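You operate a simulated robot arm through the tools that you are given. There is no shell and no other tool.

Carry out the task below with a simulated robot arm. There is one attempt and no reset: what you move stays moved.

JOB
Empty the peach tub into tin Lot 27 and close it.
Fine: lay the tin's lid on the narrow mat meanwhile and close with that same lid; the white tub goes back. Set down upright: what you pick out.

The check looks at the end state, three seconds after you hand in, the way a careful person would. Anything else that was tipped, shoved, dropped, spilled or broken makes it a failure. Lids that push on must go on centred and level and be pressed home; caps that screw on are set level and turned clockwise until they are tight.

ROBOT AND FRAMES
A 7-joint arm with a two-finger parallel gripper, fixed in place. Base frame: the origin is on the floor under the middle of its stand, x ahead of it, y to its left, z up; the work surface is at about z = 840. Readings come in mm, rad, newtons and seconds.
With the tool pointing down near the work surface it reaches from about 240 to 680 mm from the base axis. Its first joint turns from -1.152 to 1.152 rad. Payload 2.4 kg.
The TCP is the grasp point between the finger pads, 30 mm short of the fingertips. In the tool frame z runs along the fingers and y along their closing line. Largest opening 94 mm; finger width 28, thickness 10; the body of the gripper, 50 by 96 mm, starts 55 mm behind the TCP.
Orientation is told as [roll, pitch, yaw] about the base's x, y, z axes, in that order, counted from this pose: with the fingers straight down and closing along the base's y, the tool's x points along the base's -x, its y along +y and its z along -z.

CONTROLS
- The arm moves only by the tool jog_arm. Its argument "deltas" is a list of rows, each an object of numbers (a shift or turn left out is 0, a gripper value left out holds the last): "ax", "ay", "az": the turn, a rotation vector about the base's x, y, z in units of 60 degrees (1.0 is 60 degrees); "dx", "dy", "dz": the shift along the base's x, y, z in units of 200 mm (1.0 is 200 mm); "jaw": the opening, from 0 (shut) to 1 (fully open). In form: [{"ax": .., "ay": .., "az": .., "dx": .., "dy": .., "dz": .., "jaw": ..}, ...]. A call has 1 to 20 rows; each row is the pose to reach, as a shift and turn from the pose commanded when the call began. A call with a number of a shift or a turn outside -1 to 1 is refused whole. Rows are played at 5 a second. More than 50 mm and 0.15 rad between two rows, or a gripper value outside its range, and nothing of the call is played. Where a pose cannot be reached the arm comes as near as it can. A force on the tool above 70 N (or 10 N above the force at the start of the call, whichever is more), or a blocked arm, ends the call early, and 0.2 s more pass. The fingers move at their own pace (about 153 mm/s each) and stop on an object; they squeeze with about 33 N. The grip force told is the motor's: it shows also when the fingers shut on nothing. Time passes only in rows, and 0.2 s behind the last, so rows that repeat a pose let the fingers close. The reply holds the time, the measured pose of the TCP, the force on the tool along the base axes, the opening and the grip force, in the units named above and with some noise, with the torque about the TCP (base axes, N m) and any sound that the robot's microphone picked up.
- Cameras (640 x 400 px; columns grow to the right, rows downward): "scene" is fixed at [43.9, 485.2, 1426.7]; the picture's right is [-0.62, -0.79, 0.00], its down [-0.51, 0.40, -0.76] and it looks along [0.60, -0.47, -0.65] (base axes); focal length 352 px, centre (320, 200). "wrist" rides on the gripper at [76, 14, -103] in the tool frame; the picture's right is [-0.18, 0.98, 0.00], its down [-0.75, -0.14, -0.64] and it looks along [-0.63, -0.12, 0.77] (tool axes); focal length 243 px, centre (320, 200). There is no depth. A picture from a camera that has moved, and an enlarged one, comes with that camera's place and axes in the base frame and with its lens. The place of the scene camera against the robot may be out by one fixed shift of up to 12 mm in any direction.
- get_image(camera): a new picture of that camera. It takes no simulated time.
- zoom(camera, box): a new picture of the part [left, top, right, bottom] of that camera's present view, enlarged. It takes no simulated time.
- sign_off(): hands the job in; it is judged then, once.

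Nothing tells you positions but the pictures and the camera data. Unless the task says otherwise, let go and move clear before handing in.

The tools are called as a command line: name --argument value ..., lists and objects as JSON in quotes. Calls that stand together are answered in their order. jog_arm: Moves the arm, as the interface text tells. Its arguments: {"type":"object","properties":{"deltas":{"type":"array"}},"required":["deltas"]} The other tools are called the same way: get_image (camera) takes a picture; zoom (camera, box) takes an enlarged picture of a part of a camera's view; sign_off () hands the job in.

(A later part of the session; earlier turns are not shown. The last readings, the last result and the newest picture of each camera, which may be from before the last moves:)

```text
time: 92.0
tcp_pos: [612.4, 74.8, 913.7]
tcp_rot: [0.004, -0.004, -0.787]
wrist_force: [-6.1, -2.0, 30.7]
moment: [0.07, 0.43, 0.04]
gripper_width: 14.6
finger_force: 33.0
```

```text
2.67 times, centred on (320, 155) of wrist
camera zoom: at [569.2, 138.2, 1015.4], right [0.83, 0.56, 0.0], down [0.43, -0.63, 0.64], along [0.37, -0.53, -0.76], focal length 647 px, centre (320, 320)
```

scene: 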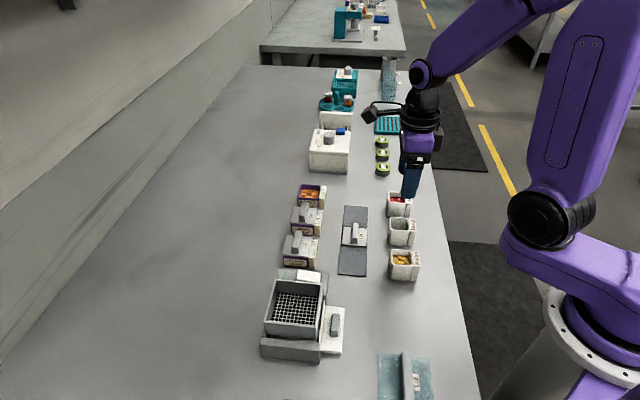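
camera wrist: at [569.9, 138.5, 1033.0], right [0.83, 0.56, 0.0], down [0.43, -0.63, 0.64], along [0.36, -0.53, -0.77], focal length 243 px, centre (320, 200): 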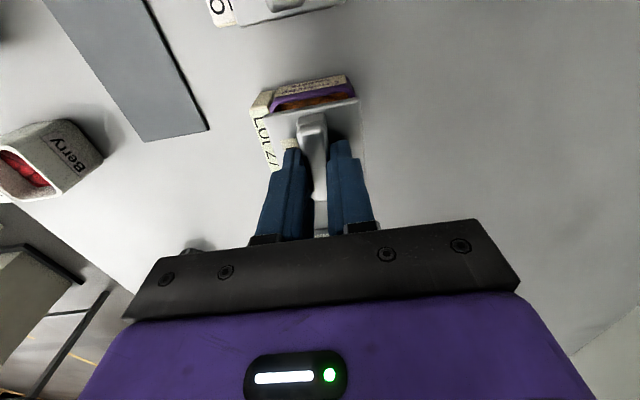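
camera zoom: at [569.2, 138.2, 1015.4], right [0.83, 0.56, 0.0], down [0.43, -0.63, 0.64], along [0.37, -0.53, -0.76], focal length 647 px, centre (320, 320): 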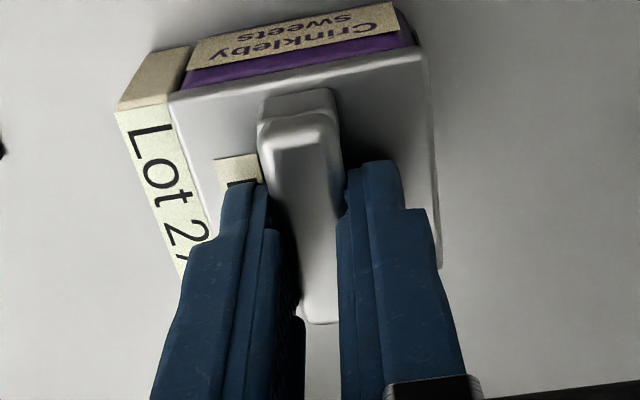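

The lid sits perhaps 0.5 to 1.5 mm proud of its original height, so it needs a firmer push. I'll let go, rise, close the fingers, and press down on the middle of the handle.

jog_arm --deltas '[{"dz": 0.008}, {"dz": 0.01, "jaw": 0.25}, {"dz": 0.01, "jaw": 0.5}, {"dz": 0.01, "jaw": 0.5}]'

zoom --camera "scene" --box '[280, 170, 340, 220]'

jog_arm --deltas '[{"dz": 0.06}, {"dz": 0.13}, {"dz": 0.13, "jaw": 0.2}, {"dz": 0.13, "jaw": 0.0}, {"dz": 0.13, "jaw": 0.0}]'

zoom --camera "wrist" --box '[220, 80, 420, 230]'

zoom --camera "scene" --box '[280, 150, 340, 220]'

```text
time: 93.0
tcp_pos: [610.8, 74.8, 912.5]
tcp_rot: [-0.002, 0.001, -0.786]
wrist_force: [0.5, 0.4, 0.1]
moment: [-0.02, 0.0, 0.01]
gripper_width: 46.8
finger_force: 0.1
```

```text
8.00 times, centred on (310, 195) of scene
camera zoom: at [43.9, 485.2, 1426.7], right [-0.62, -0.79, 0.0], down [-0.51, 0.4, -0.76], along [0.6, -0.47, -0.65], focal length 2815 px, centre (400, 240)
```

zoom: 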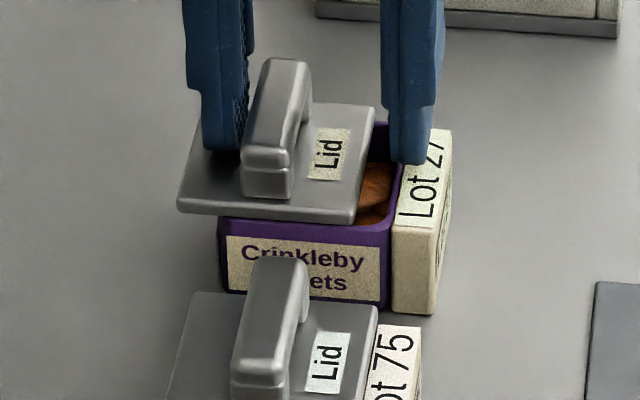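

```text
time: 94.2
tcp_pos: [611.7, 76.2, 941.0]
tcp_rot: [-0.001, 0.0, -0.786]
wrist_force: [-0.2, -0.4, -0.2]
moment: [-0.03, 0.02, 0.0]
gripper_width: 0.0
finger_force: 32.9
```

```text
2.67 times, centred on (320, 155) of wrist
camera zoom: at [568.6, 138.3, 1041.9], right [0.83, 0.56, 0.0], down [0.43, -0.63, 0.64], along [0.36, -0.53, -0.77], focal length 647 px, centre (320, 320)
```

zoom: 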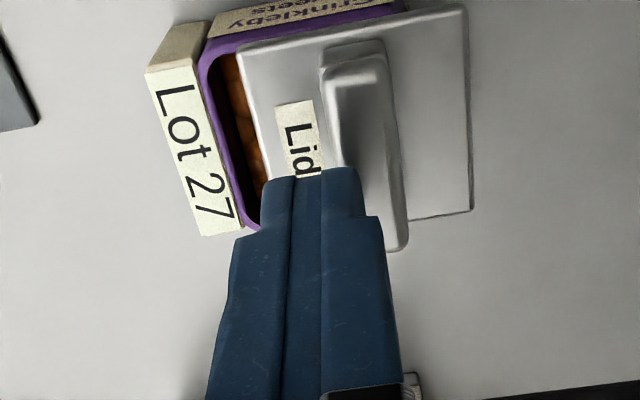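

```text
5.71 times, centred on (310, 185) of scene
camera zoom: at [43.9, 485.2, 1426.7], right [-0.62, -0.79, 0.0], down [-0.51, 0.4, -0.76], along [0.6, -0.47, -0.65], focal length 2010 px, centre (377, 286)
```

zoom: 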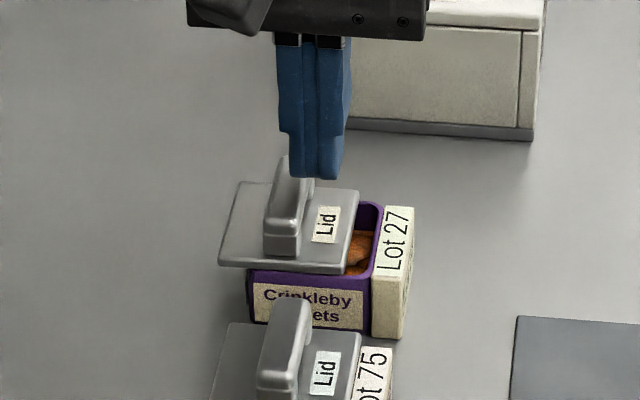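

When the fingers opened they dragged the lid about 12 mm to one side, so it wasn't home and just slid on the rim. It's still resting flat, so I'll look closely before recovering it.

zoom --camera "scene" --box '[298, 180, 332, 210]'

zoom --camera "wrist" --box '[250, 80, 390, 200]'

get_image --camera "wrist"

```text
13.33 times, centred on (315, 195) of scene
camera zoom: at [43.9, 485.2, 1426.7], right [-0.62, -0.79, 0.0], down [-0.51, 0.4, -0.76], along [0.6, -0.47, -0.65], focal length 4691 px, centre (387, 267)
```

zoom: 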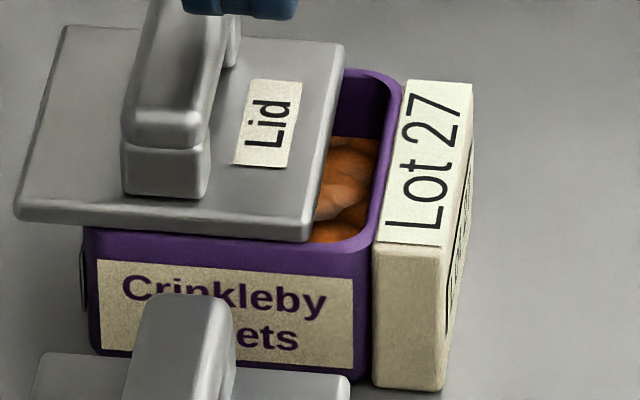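

```text
3.33 times, centred on (320, 140) of wrist
camera zoom: at [568.6, 138.3, 1041.9], right [0.83, 0.56, 0.0], down [0.43, -0.63, 0.64], along [0.36, -0.53, -0.77], focal length 809 px, centre (320, 400)
```

zoom: 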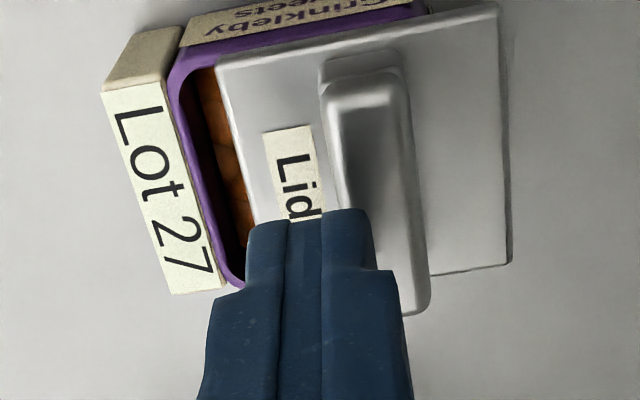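

```text
taken
camera wrist: at [568.6, 138.3, 1041.9], right [0.83, 0.56, 0.0], down [0.43, -0.63, 0.64], along [0.36, -0.53, -0.77], focal length 243 px, centre (320, 200)
```

wrist: 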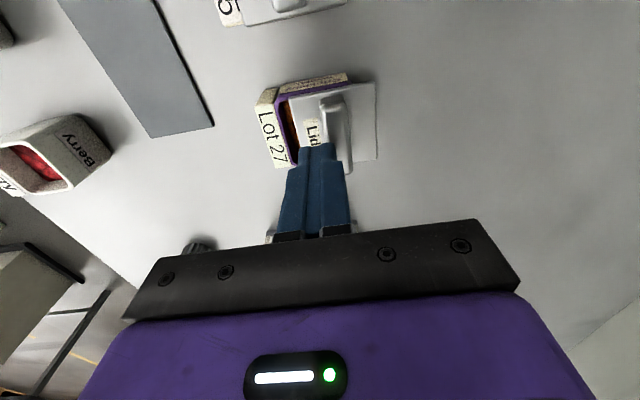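

The lid is lying level on the rim, offset about 11 mm along +e2. I'll regrip it by the handle at its new position, and then inspect its underside to understand how it should seat.

jog_arm --deltas '[{"jaw": 0.5}, {"dx": 0.02, "dy": 0.02, "jaw": 0.5}, {"dx": 0.0396, "dy": 0.0396}, {"dx": 0.0396, "dy": 0.0396}]'

zoom --camera "wrist" --box '[220, 80, 420, 230]'

zoom --camera "scene" --box '[280, 150, 340, 220]'

```text
time: 95.2
tcp_pos: [619.8, 83.2, 940.2]
tcp_rot: [0.0, 0.002, -0.785]
wrist_force: [-0.4, -0.3, 0.1]
moment: [0.0, 0.0, -0.02]
gripper_width: 47.1
finger_force: 0.0
```

```text
2.67 times, centred on (320, 155) of wrist
camera zoom: at [576.7, 146.1, 1042.4], right [0.83, 0.56, 0.0], down [0.43, -0.63, 0.64], along [0.36, -0.53, -0.77], focal length 647 px, centre (320, 320)
```

zoom: 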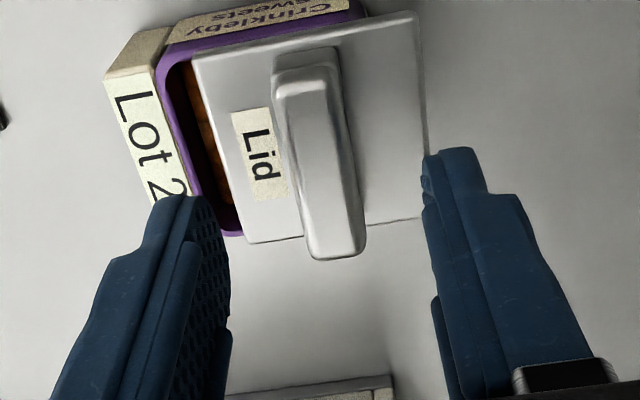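

```text
5.71 times, centred on (310, 185) of scene
camera zoom: at [43.9, 485.2, 1426.7], right [-0.62, -0.79, 0.0], down [-0.51, 0.4, -0.76], along [0.6, -0.47, -0.65], focal length 2010 px, centre (377, 286)
```

zoom: 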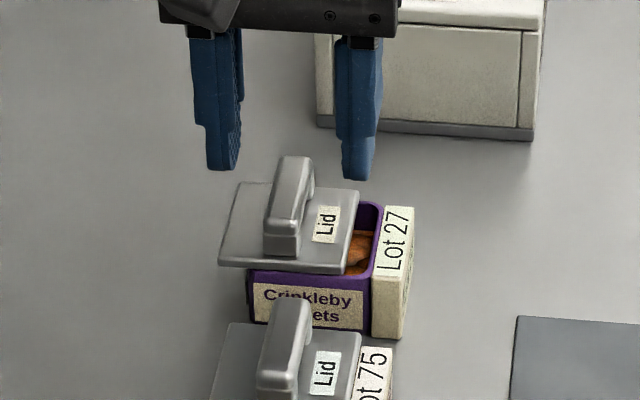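

The handle is centred between the fingers. I'll descend and grip it.

jog_arm --deltas '[{"dz": -0.05}, {"dz": -0.1}, {"dz": -0.125}, {"dz": -0.125}]'

jog_arm --deltas '[{"jaw": 0.3}, {"jaw": 0.15}, {"jaw": 0.0}, {"jaw": 0.0}]'

zoom --camera "scene" --box '[280, 170, 340, 220]'

```text
time: 96.2
tcp_pos: [618.0, 82.4, 914.6]
tcp_rot: [-0.002, 0.0, -0.786]
wrist_force: [0.9, 0.6, -0.1]
moment: [0.0, 0.04, 0.05]
gripper_width: 47.1
finger_force: 0.1
```

```text
time: 97.2
tcp_pos: [618.2, 83.0, 916.2]
tcp_rot: [-0.001, 0.0, -0.784]
wrist_force: [0.0, 0.5, 0.5]
moment: [0.03, 0.05, 0.0]
gripper_width: 14.9
finger_force: 32.6
```

```text
8.00 times, centred on (310, 195) of scene
camera zoom: at [43.9, 485.2, 1426.7], right [-0.62, -0.79, 0.0], down [-0.51, 0.4, -0.76], along [0.6, -0.47, -0.65], focal length 2815 px, centre (400, 240)
```

zoom: 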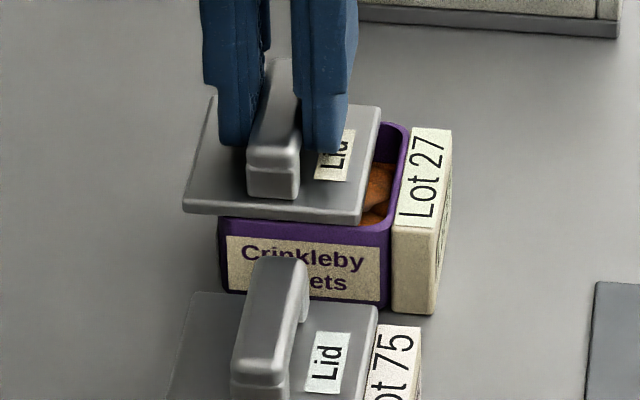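

The lid is gripped. I'll lift it high, bring it to a clear area, and tilt it to show its underside to the scene camera.

jog_arm --deltas '[{"dz": 0.05}, {"dz": 0.15}, {"dz": 0.3}, {"dz": 0.45}, {"dz": 0.6}, {"dz": 0.7, "dx": -0.1, "dy": 0.03}, {"dz": 0.7, "dx": -0.28, "dy": 0.085}, {"dz": 0.7, "dx": -0.46, "dy": 0.14}, {"dz": 0.7, "dx": -0.64, "dy": 0.2}, {"dz": 0.7, "dx": -0.8, "dy": 0.25}, {"dz": 0.7, "dx": -0.8, "dy": 0.25}]'

jog_arm --deltas '[{"ax": 0.09, "ay": 0.09}, {"ax": 0.18, "ay": 0.18}, {"ax": 0.27, "ay": 0.27}, {"ax": 0.36, "ay": 0.36}, {"ax": 0.45, "ay": 0.45}, {"ax": 0.54, "ay": 0.54}, {"ax": 0.63, "ay": 0.63}, {"ax": 0.7071, "ay": 0.7071}, {"ax": 0.7071, "ay": 0.7071}]'

get_image --camera "scene"

```text
time: 99.6
tcp_pos: [458.6, 133.8, 1055.3]
tcp_rot: [0.0, 0.0, -0.784]
wrist_force: [0.2, 0.3, 0.0]
moment: [0.03, 0.0, -0.02]
gripper_width: 14.8
finger_force: 33.4
```

```text
time: 101.6
tcp_pos: [458.4, 132.8, 1055.3]
tcp_rot: [0.0, 1.049, -0.785]
wrist_force: [-0.1, -0.8, -0.2]
moment: [0.0, -0.02, -0.01]
gripper_width: 14.6
finger_force: 32.9
```

```text
taken
```

scene: 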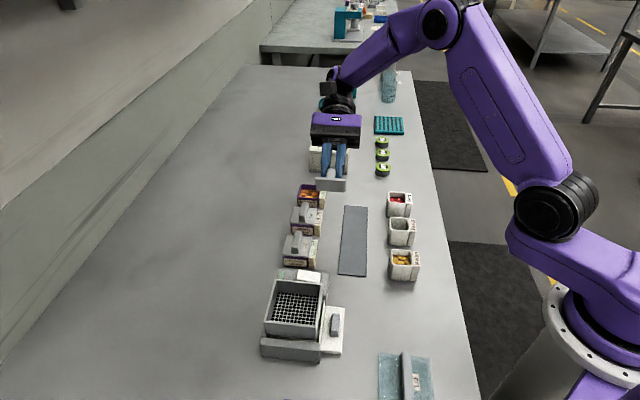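

zoom --camera "scene" --box '[305, 160, 360, 200]'

zoom --camera "scene" --box '[285, 175, 340, 220]'

```text
10.00 times, centred on (332, 180) of scene
camera zoom: at [43.9, 485.2, 1426.7], right [-0.62, -0.79, 0.0], down [-0.51, 0.4, -0.76], along [0.6, -0.47, -0.65], focal length 3518 px, centre (195, 400)
```

zoom: 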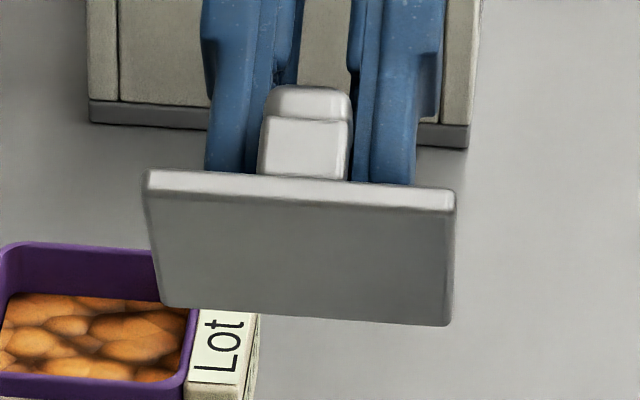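

```text
8.89 times, centred on (312, 198) of scene
camera zoom: at [43.9, 485.2, 1426.7], right [-0.62, -0.79, 0.0], down [-0.51, 0.4, -0.76], along [0.6, -0.47, -0.65], focal length 3128 px, centre (387, 222)
```

zoom: 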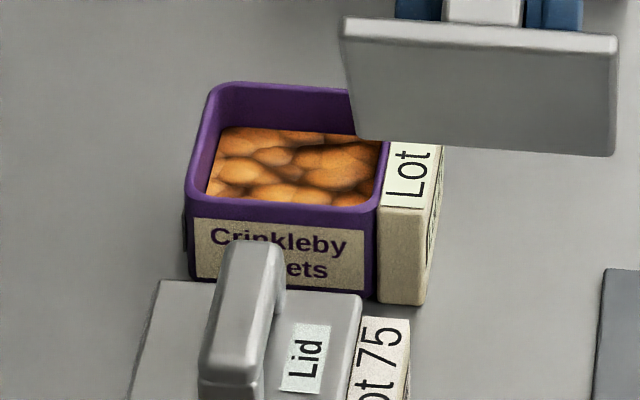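

The underside is a plain flat plate with no plug, so the lid simply has to sit centred and level on the rim and be pressed. I'll untilt, go back above the tin, and this time release very gradually so it isn't flung sideways.

jog_arm --deltas '[{"ax": -0.09, "ay": -0.09}, {"ax": -0.18, "ay": -0.18}, {"ax": -0.27, "ay": -0.27}, {"ax": -0.36, "ay": -0.36}, {"ax": -0.45, "ay": -0.45}, {"ax": -0.54, "ay": -0.54}, {"ax": -0.63, "ay": -0.63}, {"ax": -0.7071, "ay": -0.7071}, {"ax": -0.7071, "ay": -0.7071}]'

jog_arm --deltas '[{"dx": 0.12, "dy": -0.045}, {"dx": 0.3, "dy": -0.113}, {"dx": 0.48, "dy": -0.181}, {"dx": 0.66, "dy": -0.249}, {"dx": 0.762, "dy": -0.288}, {"dx": 0.762, "dy": -0.288, "dz": -0.15}, {"dx": 0.762, "dy": -0.288, "dz": -0.32}, {"dx": 0.762, "dy": -0.288, "dz": -0.48}, {"dx": 0.762, "dy": -0.288, "dz": -0.6}, {"dx": 0.762, "dy": -0.288, "dz": -0.65}, {"dx": 0.762, "dy": -0.288, "dz": -0.65}]'

jog_arm --deltas '[{}]'

zoom --camera "scene" --box '[300, 175, 330, 215]'

zoom --camera "wrist" --box '[240, 60, 380, 200]'

```text
time: 103.6
tcp_pos: [458.9, 132.7, 1054.8]
tcp_rot: [0.0, -0.001, -0.786]
wrist_force: [0.1, -0.6, -0.3]
moment: [0.01, 0.02, -0.03]
gripper_width: 14.5
finger_force: 33.8
```

```text
time: 106.0
tcp_pos: [611.7, 74.0, 923.4]
tcp_rot: [-0.001, 0.0, -0.785]
wrist_force: [0.2, 0.1, 0.2]
moment: [-0.01, 0.01, 0.06]
gripper_width: 14.6
finger_force: 32.8
```

```text
time: 106.4
tcp_pos: [613.1, 74.5, 923.7]
tcp_rot: [0.0, 0.001, -0.787]
wrist_force: [0.8, -1.0, -0.9]
moment: [-0.02, 0.0, -0.01]
gripper_width: 14.4
finger_force: 33.0
```

```text
10.00 times, centred on (315, 195) of scene
camera zoom: at [43.9, 485.2, 1426.7], right [-0.62, -0.79, 0.0], down [-0.51, 0.4, -0.76], along [0.6, -0.47, -0.65], focal length 3518 px, centre (370, 250)
```

zoom: 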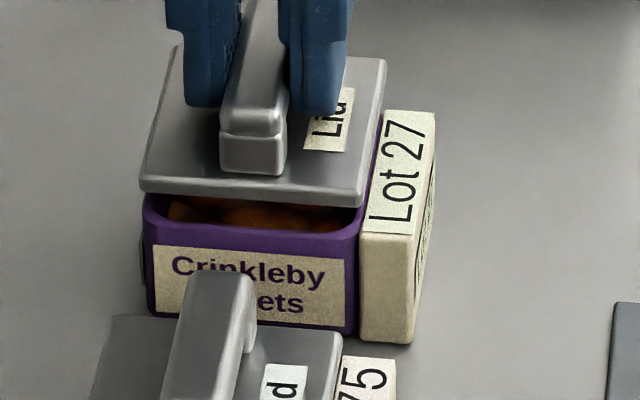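

```text
2.86 times, centred on (310, 130) of wrist
camera zoom: at [569.5, 137.6, 1025.9], right [0.83, 0.56, 0.0], down [0.43, -0.63, 0.64], along [0.36, -0.53, -0.77], focal length 693 px, centre (349, 400)
```

zoom: 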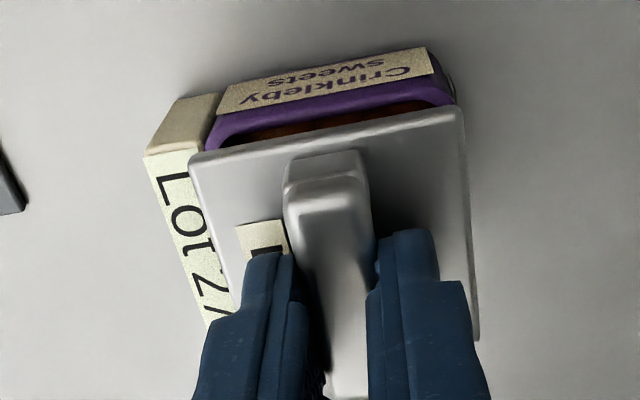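

The lid is centred over the tin to within about half a millimetre in both directions. Lowering in small steps to a light contact.

jog_arm --deltas '[{"dz": -0.02}, {"dz": -0.035}, {"dz": -0.04}, {"dz": -0.04}]'

jog_arm --deltas '[{"dz": -0.004}, {"dz": -0.004}]'

jog_arm --deltas '[{"dz": -0.003}, {"dz": -0.003}]'

```text
time: 107.4
tcp_pos: [611.6, 74.9, 916.4]
tcp_rot: [0.0, 0.002, -0.785]
wrist_force: [-0.8, 0.3, -0.3]
moment: [-0.02, 0.0, 0.01]
gripper_width: 14.7
finger_force: 33.2
```

```text
time: 108.0
tcp_pos: [611.0, 75.7, 916.3]
tcp_rot: [0.0, 0.0, -0.786]
wrist_force: [0.1, 0.0, 0.5]
moment: [-0.02, 0.0, 0.02]
gripper_width: 14.5
finger_force: 33.1
```

```text
time: 108.6
tcp_pos: [611.6, 75.5, 915.3]
tcp_rot: [0.001, -0.002, -0.786]
wrist_force: [-1.6, 0.8, 8.3]
moment: [0.07, 0.13, 0.01]
gripper_width: 14.9
finger_force: 32.9
```

Light contact at 8 N. I'll check alignment, then open the fingers very gradually, a fraction of a millimetre at a time.

zoom --camera "scene" --box '[300, 175, 330, 215]'

jog_arm --deltas '[{"jaw": 0.1}, {"jaw": 0.13}, {"jaw": 0.145}, {"jaw": 0.15}, {"jaw": 0.153}, {"jaw": 0.156}, {"jaw": 0.158}, {"jaw": 0.16}, {"jaw": 0.162}, {"jaw": 0.164}, {"jaw": 0.167}, {"jaw": 0.17}, {"jaw": 0.175}, {"jaw": 0.18}]'

zoom --camera "scene" --box '[300, 175, 330, 215]'

zoom --camera "wrist" --box '[240, 60, 380, 200]'

```text
10.00 times, centred on (315, 195) of scene
camera zoom: at [43.7, 485.1, 1426.7], right [-0.62, -0.79, 0.0], down [-0.51, 0.4, -0.76], along [0.6, -0.47, -0.65], focal length 3518 px, centre (370, 250)
```

zoom: 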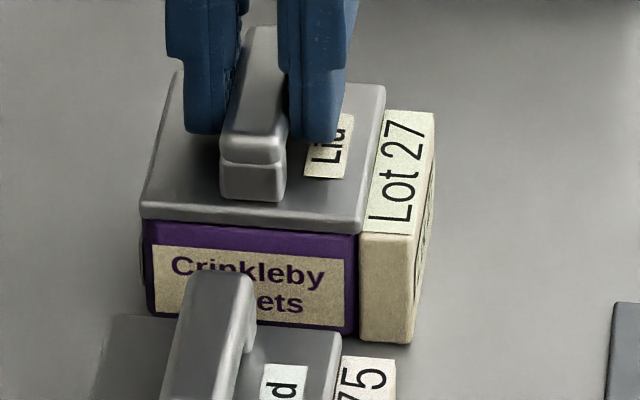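

```text
time: 111.6
tcp_pos: [610.1, 74.5, 916.0]
tcp_rot: [0.0, 0.0, -0.785]
wrist_force: [0.5, 0.5, -0.3]
moment: [-0.01, 0.0, -0.01]
gripper_width: 16.9
finger_force: 0.1
```

```text
10.00 times, centred on (315, 195) of scene
camera zoom: at [43.9, 485.2, 1426.7], right [-0.62, -0.79, 0.0], down [-0.51, 0.4, -0.76], along [0.6, -0.47, -0.65], focal length 3518 px, centre (370, 250)
```

zoom: 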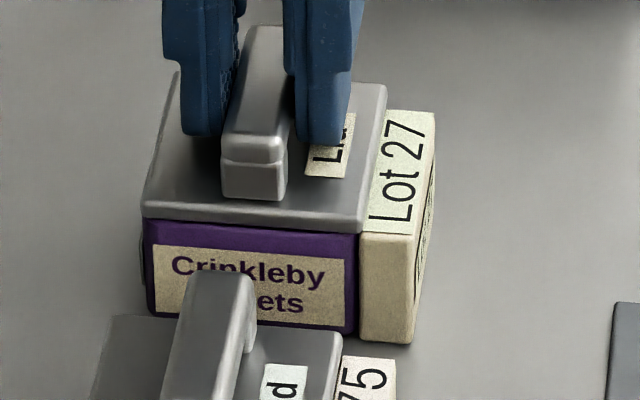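

```text
2.86 times, centred on (310, 130) of wrist
camera zoom: at [568.9, 137.9, 1017.2], right [0.83, 0.56, 0.0], down [0.43, -0.63, 0.64], along [0.36, -0.53, -0.77], focal length 693 px, centre (349, 400)
```

zoom: 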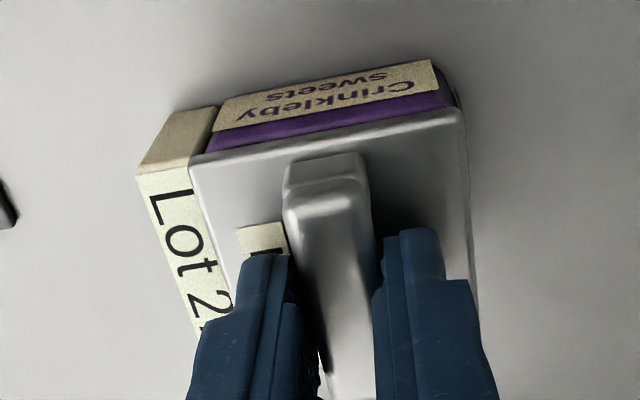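

The lid stayed put this time and the fingers are free of the handle. I'll open a bit more, slowly, so the fingertips can then press down on the plate on both sides of the handle.

jog_arm --deltas '[{"jaw": 0.19}, {"jaw": 0.2}, {"jaw": 0.215}, {"jaw": 0.23}, {"jaw": 0.245}, {"jaw": 0.26}, {"jaw": 0.275}, {"jaw": 0.29}, {"jaw": 0.3}]'

zoom --camera "scene" --box '[300, 175, 330, 215]'

zoom --camera "wrist" --box '[220, 60, 420, 230]'

```text
time: 113.6
tcp_pos: [611.5, 75.0, 914.0]
tcp_rot: [0.0, -0.001, -0.785]
wrist_force: [-1.0, -1.0, -0.6]
moment: [-0.01, -0.02, 0.0]
gripper_width: 28.4
finger_force: 0.1
```

```text
10.00 times, centred on (315, 195) of scene
camera zoom: at [43.9, 485.2, 1426.7], right [-0.62, -0.79, 0.0], down [-0.51, 0.4, -0.76], along [0.6, -0.47, -0.65], focal length 3518 px, centre (370, 250)
```

zoom: 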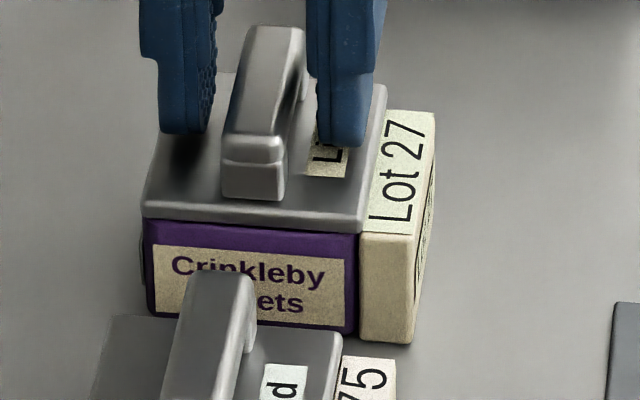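

```text
2.35 times, centred on (320, 145) of wrist
camera zoom: at [568.9, 137.9, 1017.2], right [0.83, 0.56, 0.0], down [0.43, -0.63, 0.64], along [0.36, -0.53, -0.77], focal length 571 px, centre (320, 329)
```

zoom: 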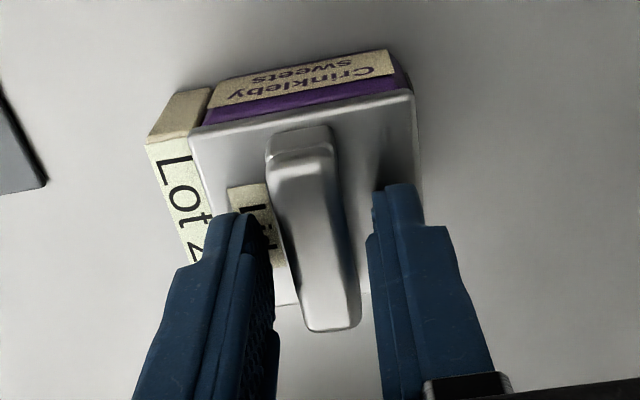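

The lid is undisturbed, with the fingertips above the plate on either side of the handle. I'll centre along e1 and lower to press the lid straight down.

jog_arm --deltas '[{"dx": -0.0071, "dy": 0.0071}, {"dx": -0.0071, "dy": 0.0071, "dz": -0.01}, {"dx": -0.0071, "dy": 0.0071, "dz": -0.018}, {"dx": -0.0071, "dy": 0.0071, "dz": -0.018}]'

jog_arm --deltas '[{"dz": -0.004}, {"dz": -0.004}]'

jog_arm --deltas '[{"dz": -0.004}, {"dz": -0.004}]'

```text
time: 114.6
tcp_pos: [610.1, 76.6, 912.9]
tcp_rot: [0.0, -0.001, -0.786]
wrist_force: [-0.9, 0.5, 1.7]
moment: [0.01, 0.02, 0.01]
gripper_width: 28.3
finger_force: 0.1
```

```text
time: 115.2
tcp_pos: [610.2, 76.7, 911.3]
tcp_rot: [0.003, -0.001, -0.786]
wrist_force: [-0.2, -1.1, 7.6]
moment: [-0.03, 0.07, 0.0]
gripper_width: 28.3
finger_force: 0.1
```

```text
time: 115.8
tcp_pos: [610.4, 77.5, 911.2]
tcp_rot: [0.001, -0.002, -0.785]
wrist_force: [-1.5, -1.2, 16.3]
moment: [-0.03, 0.09, 0.01]
gripper_width: 28.3
finger_force: 0.2
```

Contact is square, with the moments near zero, at 16 N. I'll press harder in steps.

jog_arm --deltas '[{"dz": -0.004}, {"dz": -0.008}, {"dz": -0.008}]'

jog_arm --deltas '[{"dz": -0.004}, {"dz": -0.007}, {"dz": -0.007}]'

zoom --camera "scene" --box '[300, 175, 330, 215]'

```text
time: 116.6
tcp_pos: [611.7, 76.9, 910.6]
tcp_rot: [0.003, -0.003, -0.785]
wrist_force: [-2.1, -2.1, 32.3]
moment: [-0.11, 0.24, 0.0]
gripper_width: 28.1
finger_force: 0.1
```

```text
time: 117.4
tcp_pos: [610.8, 78.0, 910.7]
tcp_rot: [0.006, -0.006, -0.785]
wrist_force: [-3.6, -2.7, 40.4]
moment: [-0.14, 0.42, 0.01]
gripper_width: 28.2
finger_force: 0.0
```

```text
10.00 times, centred on (315, 195) of scene
camera zoom: at [43.0, 485.0, 1426.8], right [-0.62, -0.79, 0.0], down [-0.51, 0.4, -0.76], along [0.6, -0.47, -0.65], focal length 3518 px, centre (370, 250)
```

zoom: 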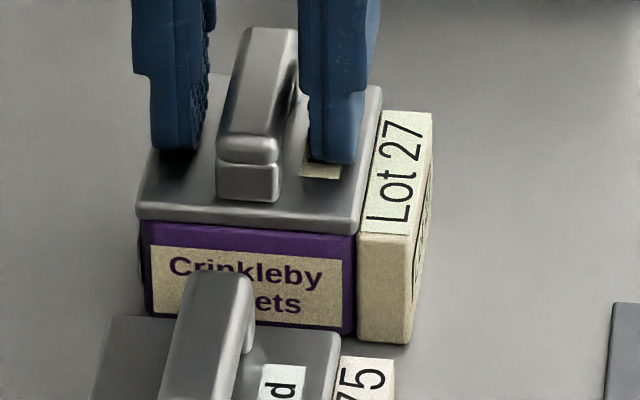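

40 N, still level and centred. I'll go a bit firmer, to around 55 to 60 N, to make sure it's home.

jog_arm --deltas '[{"dz": -0.004}, {"dz": -0.008}, {"dz": -0.008}, {"dz": -0.008}]'

zoom --camera "scene" --box '[280, 170, 340, 220]'

```text
time: 118.4
tcp_pos: [610.7, 78.1, 911.1]
tcp_rot: [0.009, -0.008, -0.786]
wrist_force: [-5.3, -1.8, 50.3]
moment: [-0.2, 0.64, 0.01]
gripper_width: 28.2
finger_force: 0.0
```

```text
8.00 times, centred on (310, 195) of scene
camera zoom: at [42.8, 485.0, 1426.8], right [-0.62, -0.79, 0.0], down [-0.51, 0.4, -0.76], along [0.6, -0.47, -0.65], focal length 2815 px, centre (400, 240)
```

zoom: 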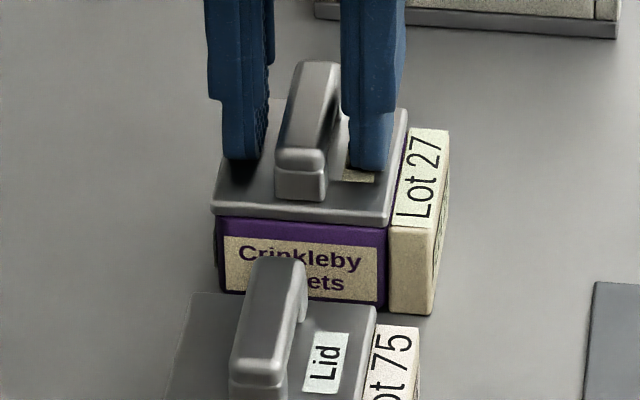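

50 N applied; the tool flexed a little and the lid may have crept about 1 mm. I'll unload gently straight up and check the lid's final position.

jog_arm --deltas '[{"dz": 0.008}, {"dz": 0.016}, {"dz": 0.024}, {"dz": 0.032}, {"dz": 0.045}, {"dz": 0.06}]'

jog_arm --deltas '[{"dz": 0.1}, {"dz": 0.2}, {"dz": 0.2}]'

zoom --camera "scene" --box '[300, 175, 330, 215]'

zoom --camera "scene" --box '[280, 170, 340, 220]'

zoom --camera "wrist" --box '[230, 50, 400, 200]'

```text
time: 119.8
tcp_pos: [608.7, 76.1, 918.0]
tcp_rot: [-0.004, 0.001, -0.785]
wrist_force: [-0.1, -0.9, 0.1]
moment: [0.01, -0.02, 0.04]
gripper_width: 28.2
finger_force: 0.0
```

```text
time: 120.6
tcp_pos: [609.6, 75.4, 959.6]
tcp_rot: [0.0, 0.001, -0.785]
wrist_force: [0.3, -0.2, -0.3]
moment: [0.01, -0.05, 0.0]
gripper_width: 28.3
finger_force: 0.1
```

```text
10.00 times, centred on (315, 195) of scene
camera zoom: at [43.9, 485.2, 1426.7], right [-0.62, -0.79, 0.0], down [-0.51, 0.4, -0.76], along [0.6, -0.47, -0.65], focal length 3518 px, centre (370, 250)
```

zoom: 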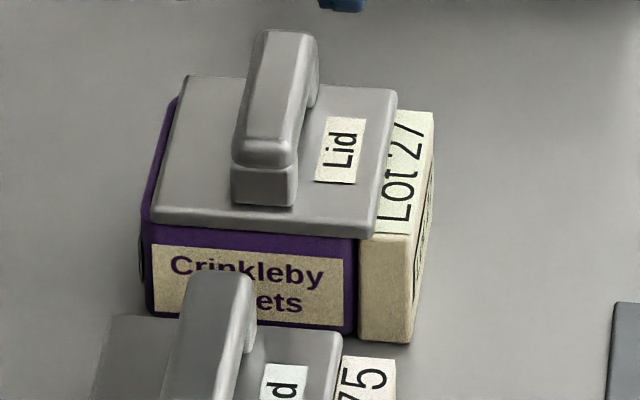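

```text
8.00 times, centred on (310, 195) of scene
camera zoom: at [43.9, 485.2, 1426.7], right [-0.62, -0.79, 0.0], down [-0.51, 0.4, -0.76], along [0.6, -0.47, -0.65], focal length 2815 px, centre (400, 240)
```

zoom: 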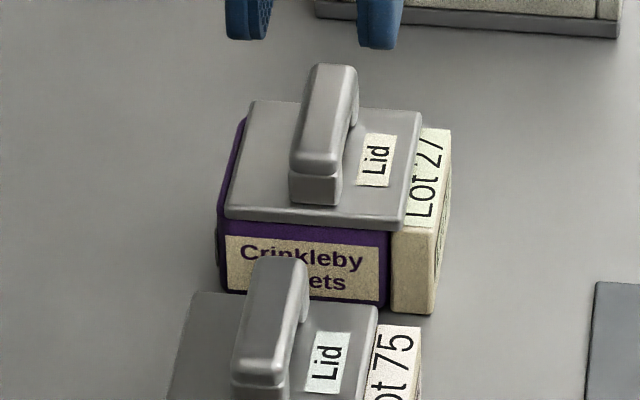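

```text
2.67 times, centred on (315, 125) of wrist
camera zoom: at [567.0, 139.2, 1060.6], right [0.83, 0.56, 0.0], down [0.43, -0.63, 0.64], along [0.36, -0.53, -0.77], focal length 647 px, centre (333, 400)
```

zoom: 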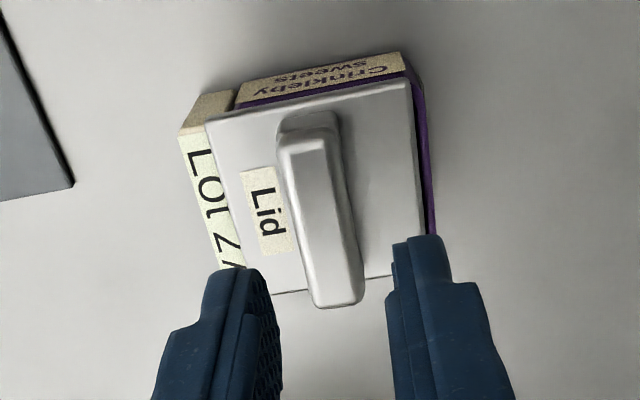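

On unloading, the flexing arm dragged the lid about 3 mm, so it isn't latched and maybe isn't fully down. I'll compare Lot 27's lid seating with the untouched Lot 26 and Lot 75 lids at the same magnification.

zoom --camera "scene" --box '[278, 228, 328, 273]'

zoom --camera "scene" --box '[285, 198, 335, 243]'

zoom --camera "scene" --box '[290, 172, 340, 217]'

```text
8.89 times, centred on (303, 250) of scene
camera zoom: at [43.9, 485.2, 1426.7], right [-0.62, -0.79, 0.0], down [-0.51, 0.4, -0.76], along [0.6, -0.47, -0.65], focal length 3128 px, centre (471, -249)
```

zoom: 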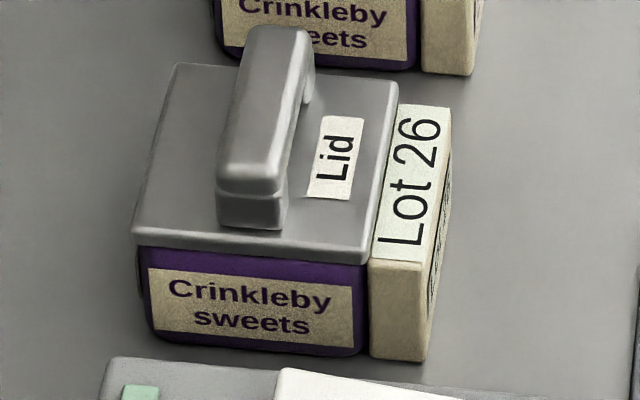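

```text
8.89 times, centred on (310, 220) of scene
camera zoom: at [43.9, 485.2, 1426.7], right [-0.62, -0.79, 0.0], down [-0.51, 0.4, -0.76], along [0.6, -0.47, -0.65], focal length 3128 px, centre (409, 18)
```

zoom: 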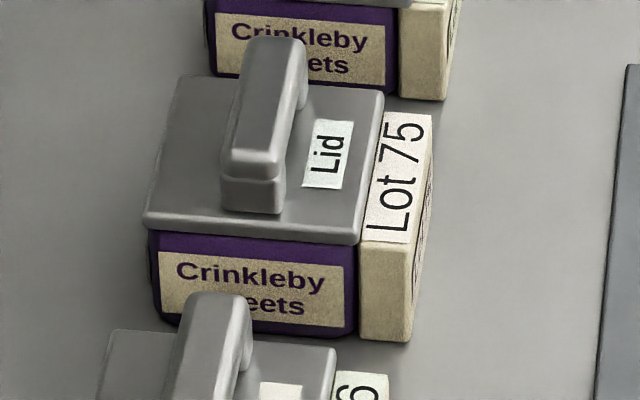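

```text
8.89 times, centred on (315, 194) of scene
camera zoom: at [43.9, 485.2, 1426.7], right [-0.62, -0.79, 0.0], down [-0.51, 0.4, -0.76], along [0.6, -0.47, -0.65], focal length 3128 px, centre (364, 249)
```

zoom: 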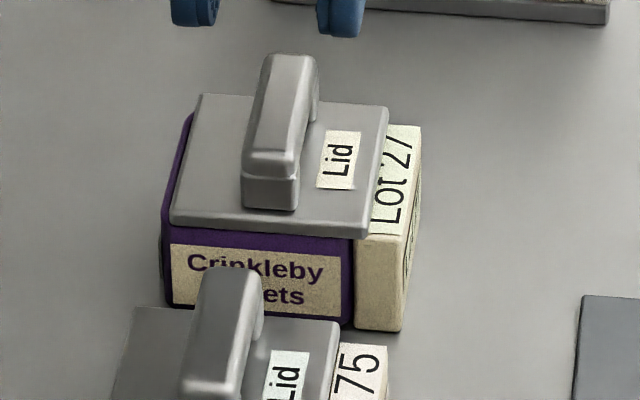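

Compared with Lots 26 and 75, the lid here is about 3.5 mm off along -e2 and maybe 1 mm high. I'll regrip the handle low, with the fingertips almost on the plate, then recentre it and press more firmly while holding it so it can't slide.

jog_arm --deltas '[{"jaw": 0.42}, {"dz": -0.08, "jaw": 0.42}, {"dz": -0.16}, {"dz": -0.21}, {"dz": -0.225}, {"dz": -0.225}]'

jog_arm --deltas '[{"jaw": 0.35}, {"jaw": 0.28}, {"jaw": 0.23}, {"jaw": 0.19}, {"jaw": 0.17}, {"jaw": 0.155}, {"jaw": 0.13}, {"jaw": 0.0}, {"jaw": 0.0}]'

zoom --camera "wrist" --box '[230, 50, 400, 200]'

zoom --camera "scene" --box '[290, 172, 340, 217]'

```text
time: 122.0
tcp_pos: [608.8, 75.5, 912.5]
tcp_rot: [0.001, 0.0, -0.785]
wrist_force: [0.2, 0.1, 0.8]
moment: [-0.01, 0.0, 0.01]
gripper_width: 39.6
finger_force: 0.1
```

```text
time: 124.0
tcp_pos: [609.0, 76.7, 913.3]
tcp_rot: [0.0, -0.001, -0.786]
wrist_force: [-0.2, 0.9, -0.5]
moment: [0.02, 0.0, 0.03]
gripper_width: 14.8
finger_force: 33.1
```

```text
2.67 times, centred on (315, 125) of wrist
camera zoom: at [566.5, 139.1, 1015.1], right [0.83, 0.56, 0.0], down [0.43, -0.63, 0.64], along [0.36, -0.53, -0.77], focal length 647 px, centre (333, 400)
```

zoom: 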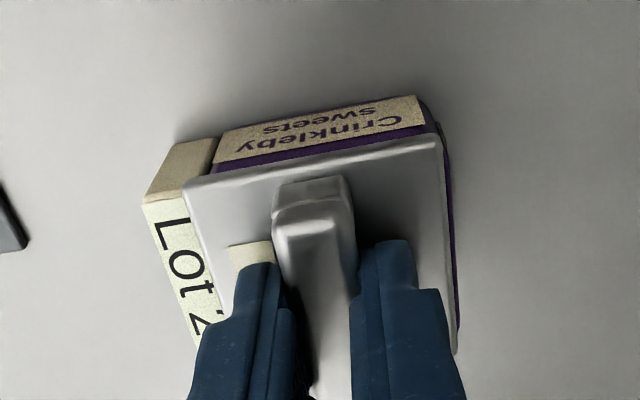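

```text
8.89 times, centred on (315, 194) of scene
camera zoom: at [43.9, 485.2, 1426.7], right [-0.62, -0.79, 0.0], down [-0.51, 0.4, -0.76], along [0.6, -0.47, -0.65], focal length 3128 px, centre (364, 249)
```

zoom: 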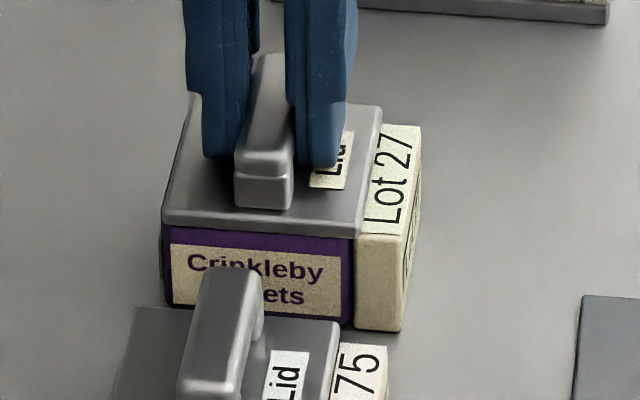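

The lid moved back partway when gripped. It still needs about 2.2 mm toward +e2 to match how Lot 75's lid sits. I'll lift it slightly, shift it, and check.

jog_arm --deltas '[{"dz": 0.01}, {"dz": 0.015}, {"dz": 0.015, "dx": 0.004, "dy": 0.004}, {"dz": 0.015, "dx": 0.0078, "dy": 0.0078}, {"dz": 0.015, "dx": 0.0078, "dy": 0.0078}]'

zoom --camera "scene" --box '[290, 172, 340, 217]'

zoom --camera "wrist" --box '[230, 50, 400, 200]'

```text
time: 125.2
tcp_pos: [611.0, 78.8, 916.6]
tcp_rot: [-0.001, 0.0, -0.785]
wrist_force: [-0.3, -0.3, 0.0]
moment: [-0.03, 0.01, 0.0]
gripper_width: 14.9
finger_force: 33.0
```

```text
8.89 times, centred on (315, 194) of scene
camera zoom: at [43.9, 485.2, 1426.7], right [-0.62, -0.79, 0.0], down [-0.51, 0.4, -0.76], along [0.6, -0.47, -0.65], focal length 3128 px, centre (364, 249)
```

zoom: 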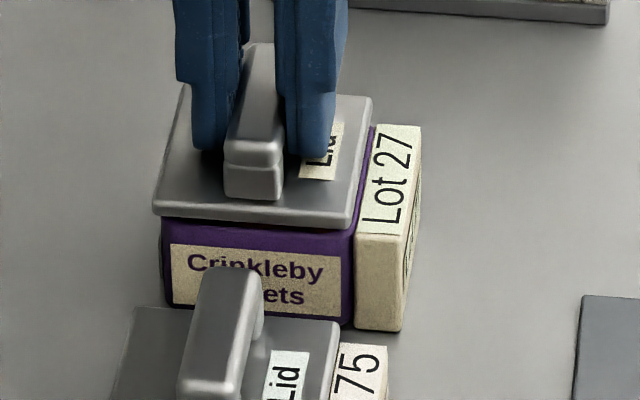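

```text
2.67 times, centred on (315, 125) of wrist
camera zoom: at [568.9, 140.8, 1017.8], right [0.83, 0.56, 0.0], down [0.43, -0.63, 0.64], along [0.36, -0.53, -0.77], focal length 647 px, centre (333, 400)
```

zoom: 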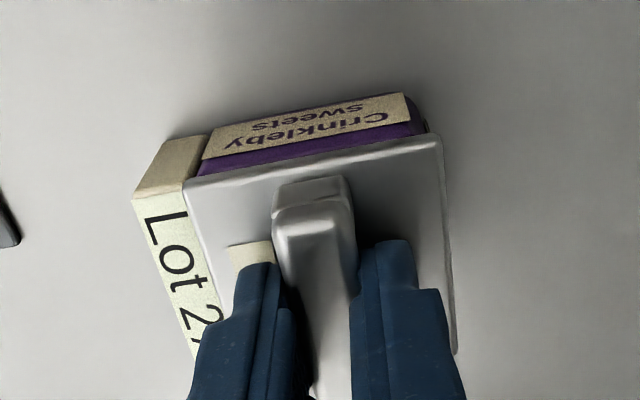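

It's now slightly past centre, by about 0.5 to 1 mm. I'll trim back 1 mm and recheck.

jog_arm --deltas '[{"dx": -0.002, "dy": -0.002}, {"dx": -0.0038, "dy": -0.0038}, {"dx": -0.0038, "dy": -0.0038}]'

zoom --camera "scene" --box '[290, 172, 340, 217]'

zoom --camera "wrist" --box '[230, 50, 400, 200]'

```text
time: 126.0
tcp_pos: [609.5, 76.7, 915.2]
tcp_rot: [0.001, 0.001, -0.785]
wrist_force: [-0.7, 0.1, -0.8]
moment: [0.0, 0.0, 0.01]
gripper_width: 14.4
finger_force: 32.9
```

```text
8.89 times, centred on (315, 194) of scene
camera zoom: at [43.9, 485.2, 1426.7], right [-0.62, -0.79, 0.0], down [-0.51, 0.4, -0.76], along [0.6, -0.47, -0.65], focal length 3128 px, centre (364, 249)
```

zoom: 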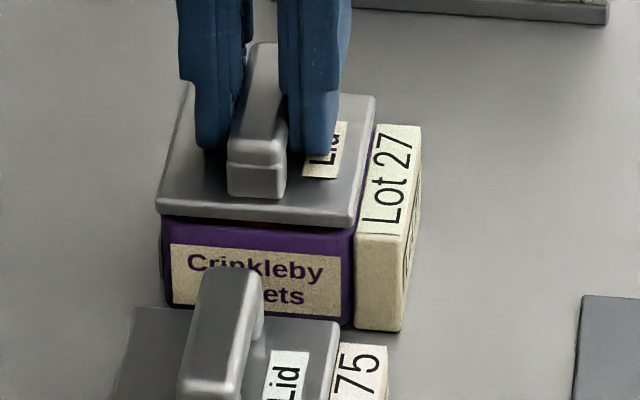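

```text
2.67 times, centred on (315, 125) of wrist
camera zoom: at [568.4, 140.0, 1018.2], right [0.83, 0.56, 0.0], down [0.43, -0.63, 0.64], along [0.36, -0.53, -0.77], focal length 647 px, centre (333, 400)
```

zoom: 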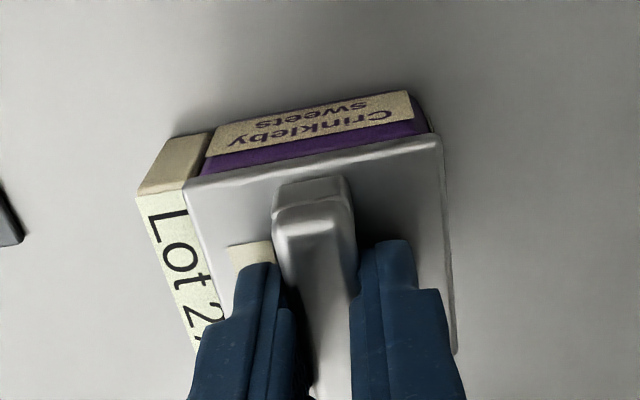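

Now it matches the reference seating within about 0.3 mm. I'll lower it and press while still gripping, stepping up the force and watching the sideways load.

jog_arm --deltas '[{"dz": -0.008}, {"dz": -0.014}, {"dz": -0.014}]'

jog_arm --deltas '[{"dz": -0.004}, {"dz": -0.008}, {"dz": -0.008}]'

jog_arm --deltas '[{"dz": -0.004}, {"dz": -0.008}, {"dz": -0.008}]'

```text
time: 126.8
tcp_pos: [611.7, 77.2, 912.9]
tcp_rot: [0.001, 0.0, -0.786]
wrist_force: [-0.6, 0.7, 0.0]
moment: [0.02, 0.03, 0.0]
gripper_width: 14.8
finger_force: 32.7
```

```text
time: 127.6
tcp_pos: [611.6, 78.1, 912.4]
tcp_rot: [0.002, -0.001, -0.787]
wrist_force: [-0.5, 0.9, 14.2]
moment: [0.03, 0.16, 0.01]
gripper_width: 14.9
finger_force: 32.9
```

```text
time: 128.4
tcp_pos: [610.2, 77.3, 911.3]
tcp_rot: [0.006, -0.006, -0.786]
wrist_force: [-0.2, 0.6, 32.3]
moment: [0.03, 0.21, -0.03]
gripper_width: 14.7
finger_force: 32.9
```

32 N with almost no sideways force this time. Continuing to press.

jog_arm --deltas '[{"dz": -0.004}, {"dz": -0.007}, {"dz": -0.007}]'

jog_arm --deltas '[{"dz": -0.003}, {"dz": -0.006}, {"dz": -0.006}]'

zoom --camera "scene" --box '[290, 172, 340, 217]'

```text
time: 129.2
tcp_pos: [612.2, 77.5, 911.5]
tcp_rot: [0.004, -0.006, -0.786]
wrist_force: [-2.5, -1.6, 37.3]
moment: [-0.12, 0.26, 0.03]
gripper_width: 14.6
finger_force: 33.3
```

```text
time: 130.0
tcp_pos: [612.4, 77.6, 910.6]
tcp_rot: [0.008, -0.004, -0.785]
wrist_force: [-2.1, -2.5, 41.2]
moment: [-0.11, 0.36, -0.01]
gripper_width: 14.9
finger_force: 32.7
```

```text
8.89 times, centred on (315, 194) of scene
camera zoom: at [43.0, 485.0, 1426.8], right [-0.62, -0.79, 0.0], down [-0.51, 0.4, -0.76], along [0.6, -0.47, -0.65], focal length 3128 px, centre (364, 249)
```

zoom: 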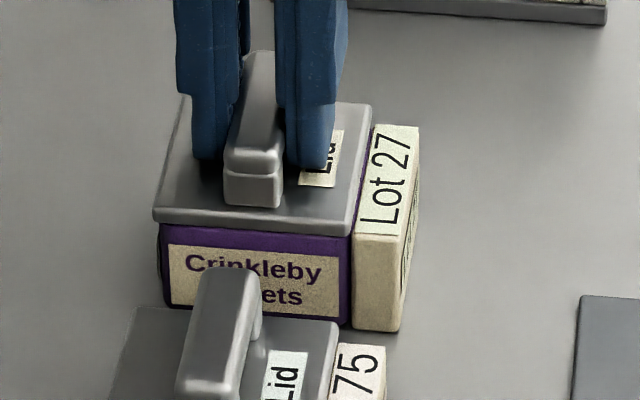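

41 N and well centred. I'll go on up in measured steps, staying below the 70 N stop.

jog_arm --deltas '[{"dz": -0.005}, {"dz": -0.01}, {"dz": -0.01}]'

jog_arm --deltas '[{"dz": -0.005}, {"dz": -0.01}, {"dz": -0.01}]'

zoom --camera "scene" --box '[290, 172, 340, 217]'

```text
time: 130.8
tcp_pos: [612.6, 77.2, 910.8]
tcp_rot: [0.009, -0.008, -0.785]
wrist_force: [-9.4, -1.6, 54.0]
moment: [-0.05, 0.77, 0.01]
gripper_width: 14.7
finger_force: 33.1
```

```text
time: 131.4
tcp_pos: [615.5, 77.6, 913.0]
tcp_rot: [0.012, -0.011, -0.783]
wrist_force: [-1.2, 0.3, 10.2]
moment: [-0.05, 0.25, 0.0]
gripper_width: 14.7
finger_force: 33.6
stopped in row 3: the force on the tool passed its limit at 71 N (the readings are from after the stop); the commanded pose is now the measured one
```

```text
8.89 times, centred on (315, 194) of scene
camera zoom: at [43.7, 485.1, 1426.7], right [-0.62, -0.79, 0.0], down [-0.51, 0.4, -0.76], along [0.6, -0.47, -0.65], focal length 3128 px, centre (364, 249)
```

zoom: 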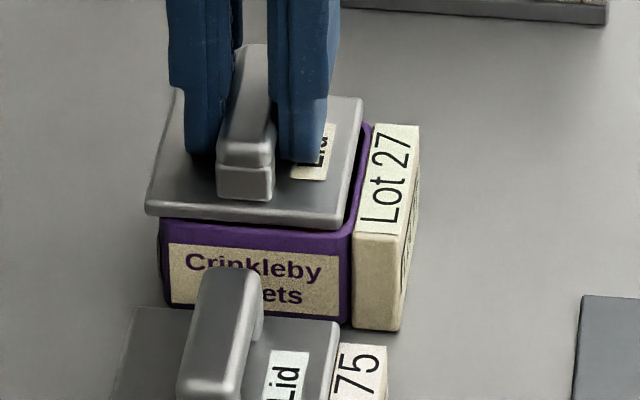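

The force stop tripped at 71 N with no click, so there is no latch; the plate just has to sit centred on the rim, and its height matches Lots 26 and 75. The stop left the tool slightly tilted and shifted, so I'll lift the lid a touch and straighten it.

jog_arm --deltas '[{"dz": 0.005}, {"dz": 0.015, "ax": -0.006, "ay": 0.005}, {"dz": 0.02, "ax": -0.0115, "ay": 0.0105, "az": -0.0023}, {"dz": 0.02, "ax": -0.0115, "ay": 0.0105, "az": -0.0023}]'

jog_arm --deltas '[{}]'

jog_arm --deltas '[{}]'

zoom --camera "scene" --box '[290, 172, 340, 217]'

zoom --camera "wrist" --box '[230, 50, 400, 200]'

```text
time: 132.4
tcp_pos: [613.7, 78.1, 914.3]
tcp_rot: [-0.007, -0.008, -0.787]
wrist_force: [-0.1, -0.2, -0.7]
moment: [0.02, 0.0, 0.0]
gripper_width: 14.6
finger_force: 32.8
```

```text
time: 132.8
tcp_pos: [613.2, 77.4, 913.3]
tcp_rot: [-0.006, -0.009, -0.788]
wrist_force: [1.1, 0.3, 0.7]
moment: [-0.02, 0.01, 0.02]
gripper_width: 14.6
finger_force: 32.7
```

```text
time: 133.2
tcp_pos: [614.1, 76.8, 914.3]
tcp_rot: [-0.006, -0.009, -0.787]
wrist_force: [-0.1, 0.4, -0.9]
moment: [0.01, 0.02, 0.01]
gripper_width: 14.7
finger_force: 33.0
```

```text
8.89 times, centred on (315, 194) of scene
camera zoom: at [43.9, 485.2, 1426.7], right [-0.62, -0.79, 0.0], down [-0.51, 0.4, -0.76], along [0.6, -0.47, -0.65], focal length 3128 px, centre (364, 249)
```

zoom: 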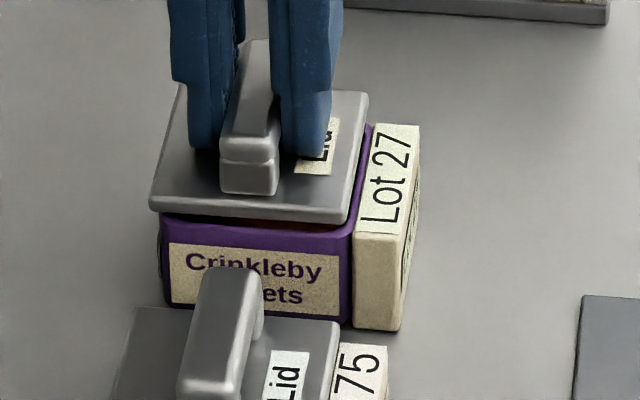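

```text
2.67 times, centred on (315, 125) of wrist
camera zoom: at [571.5, 141.7, 1015.8], right [0.83, 0.56, -0.01], down [0.43, -0.63, 0.65], along [0.36, -0.54, -0.76], focal length 647 px, centre (333, 400)
```

zoom: 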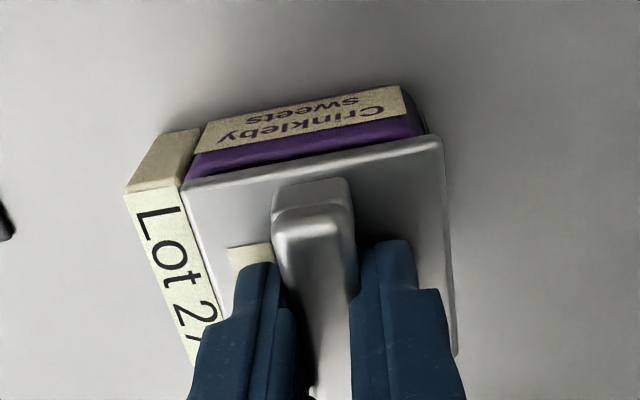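

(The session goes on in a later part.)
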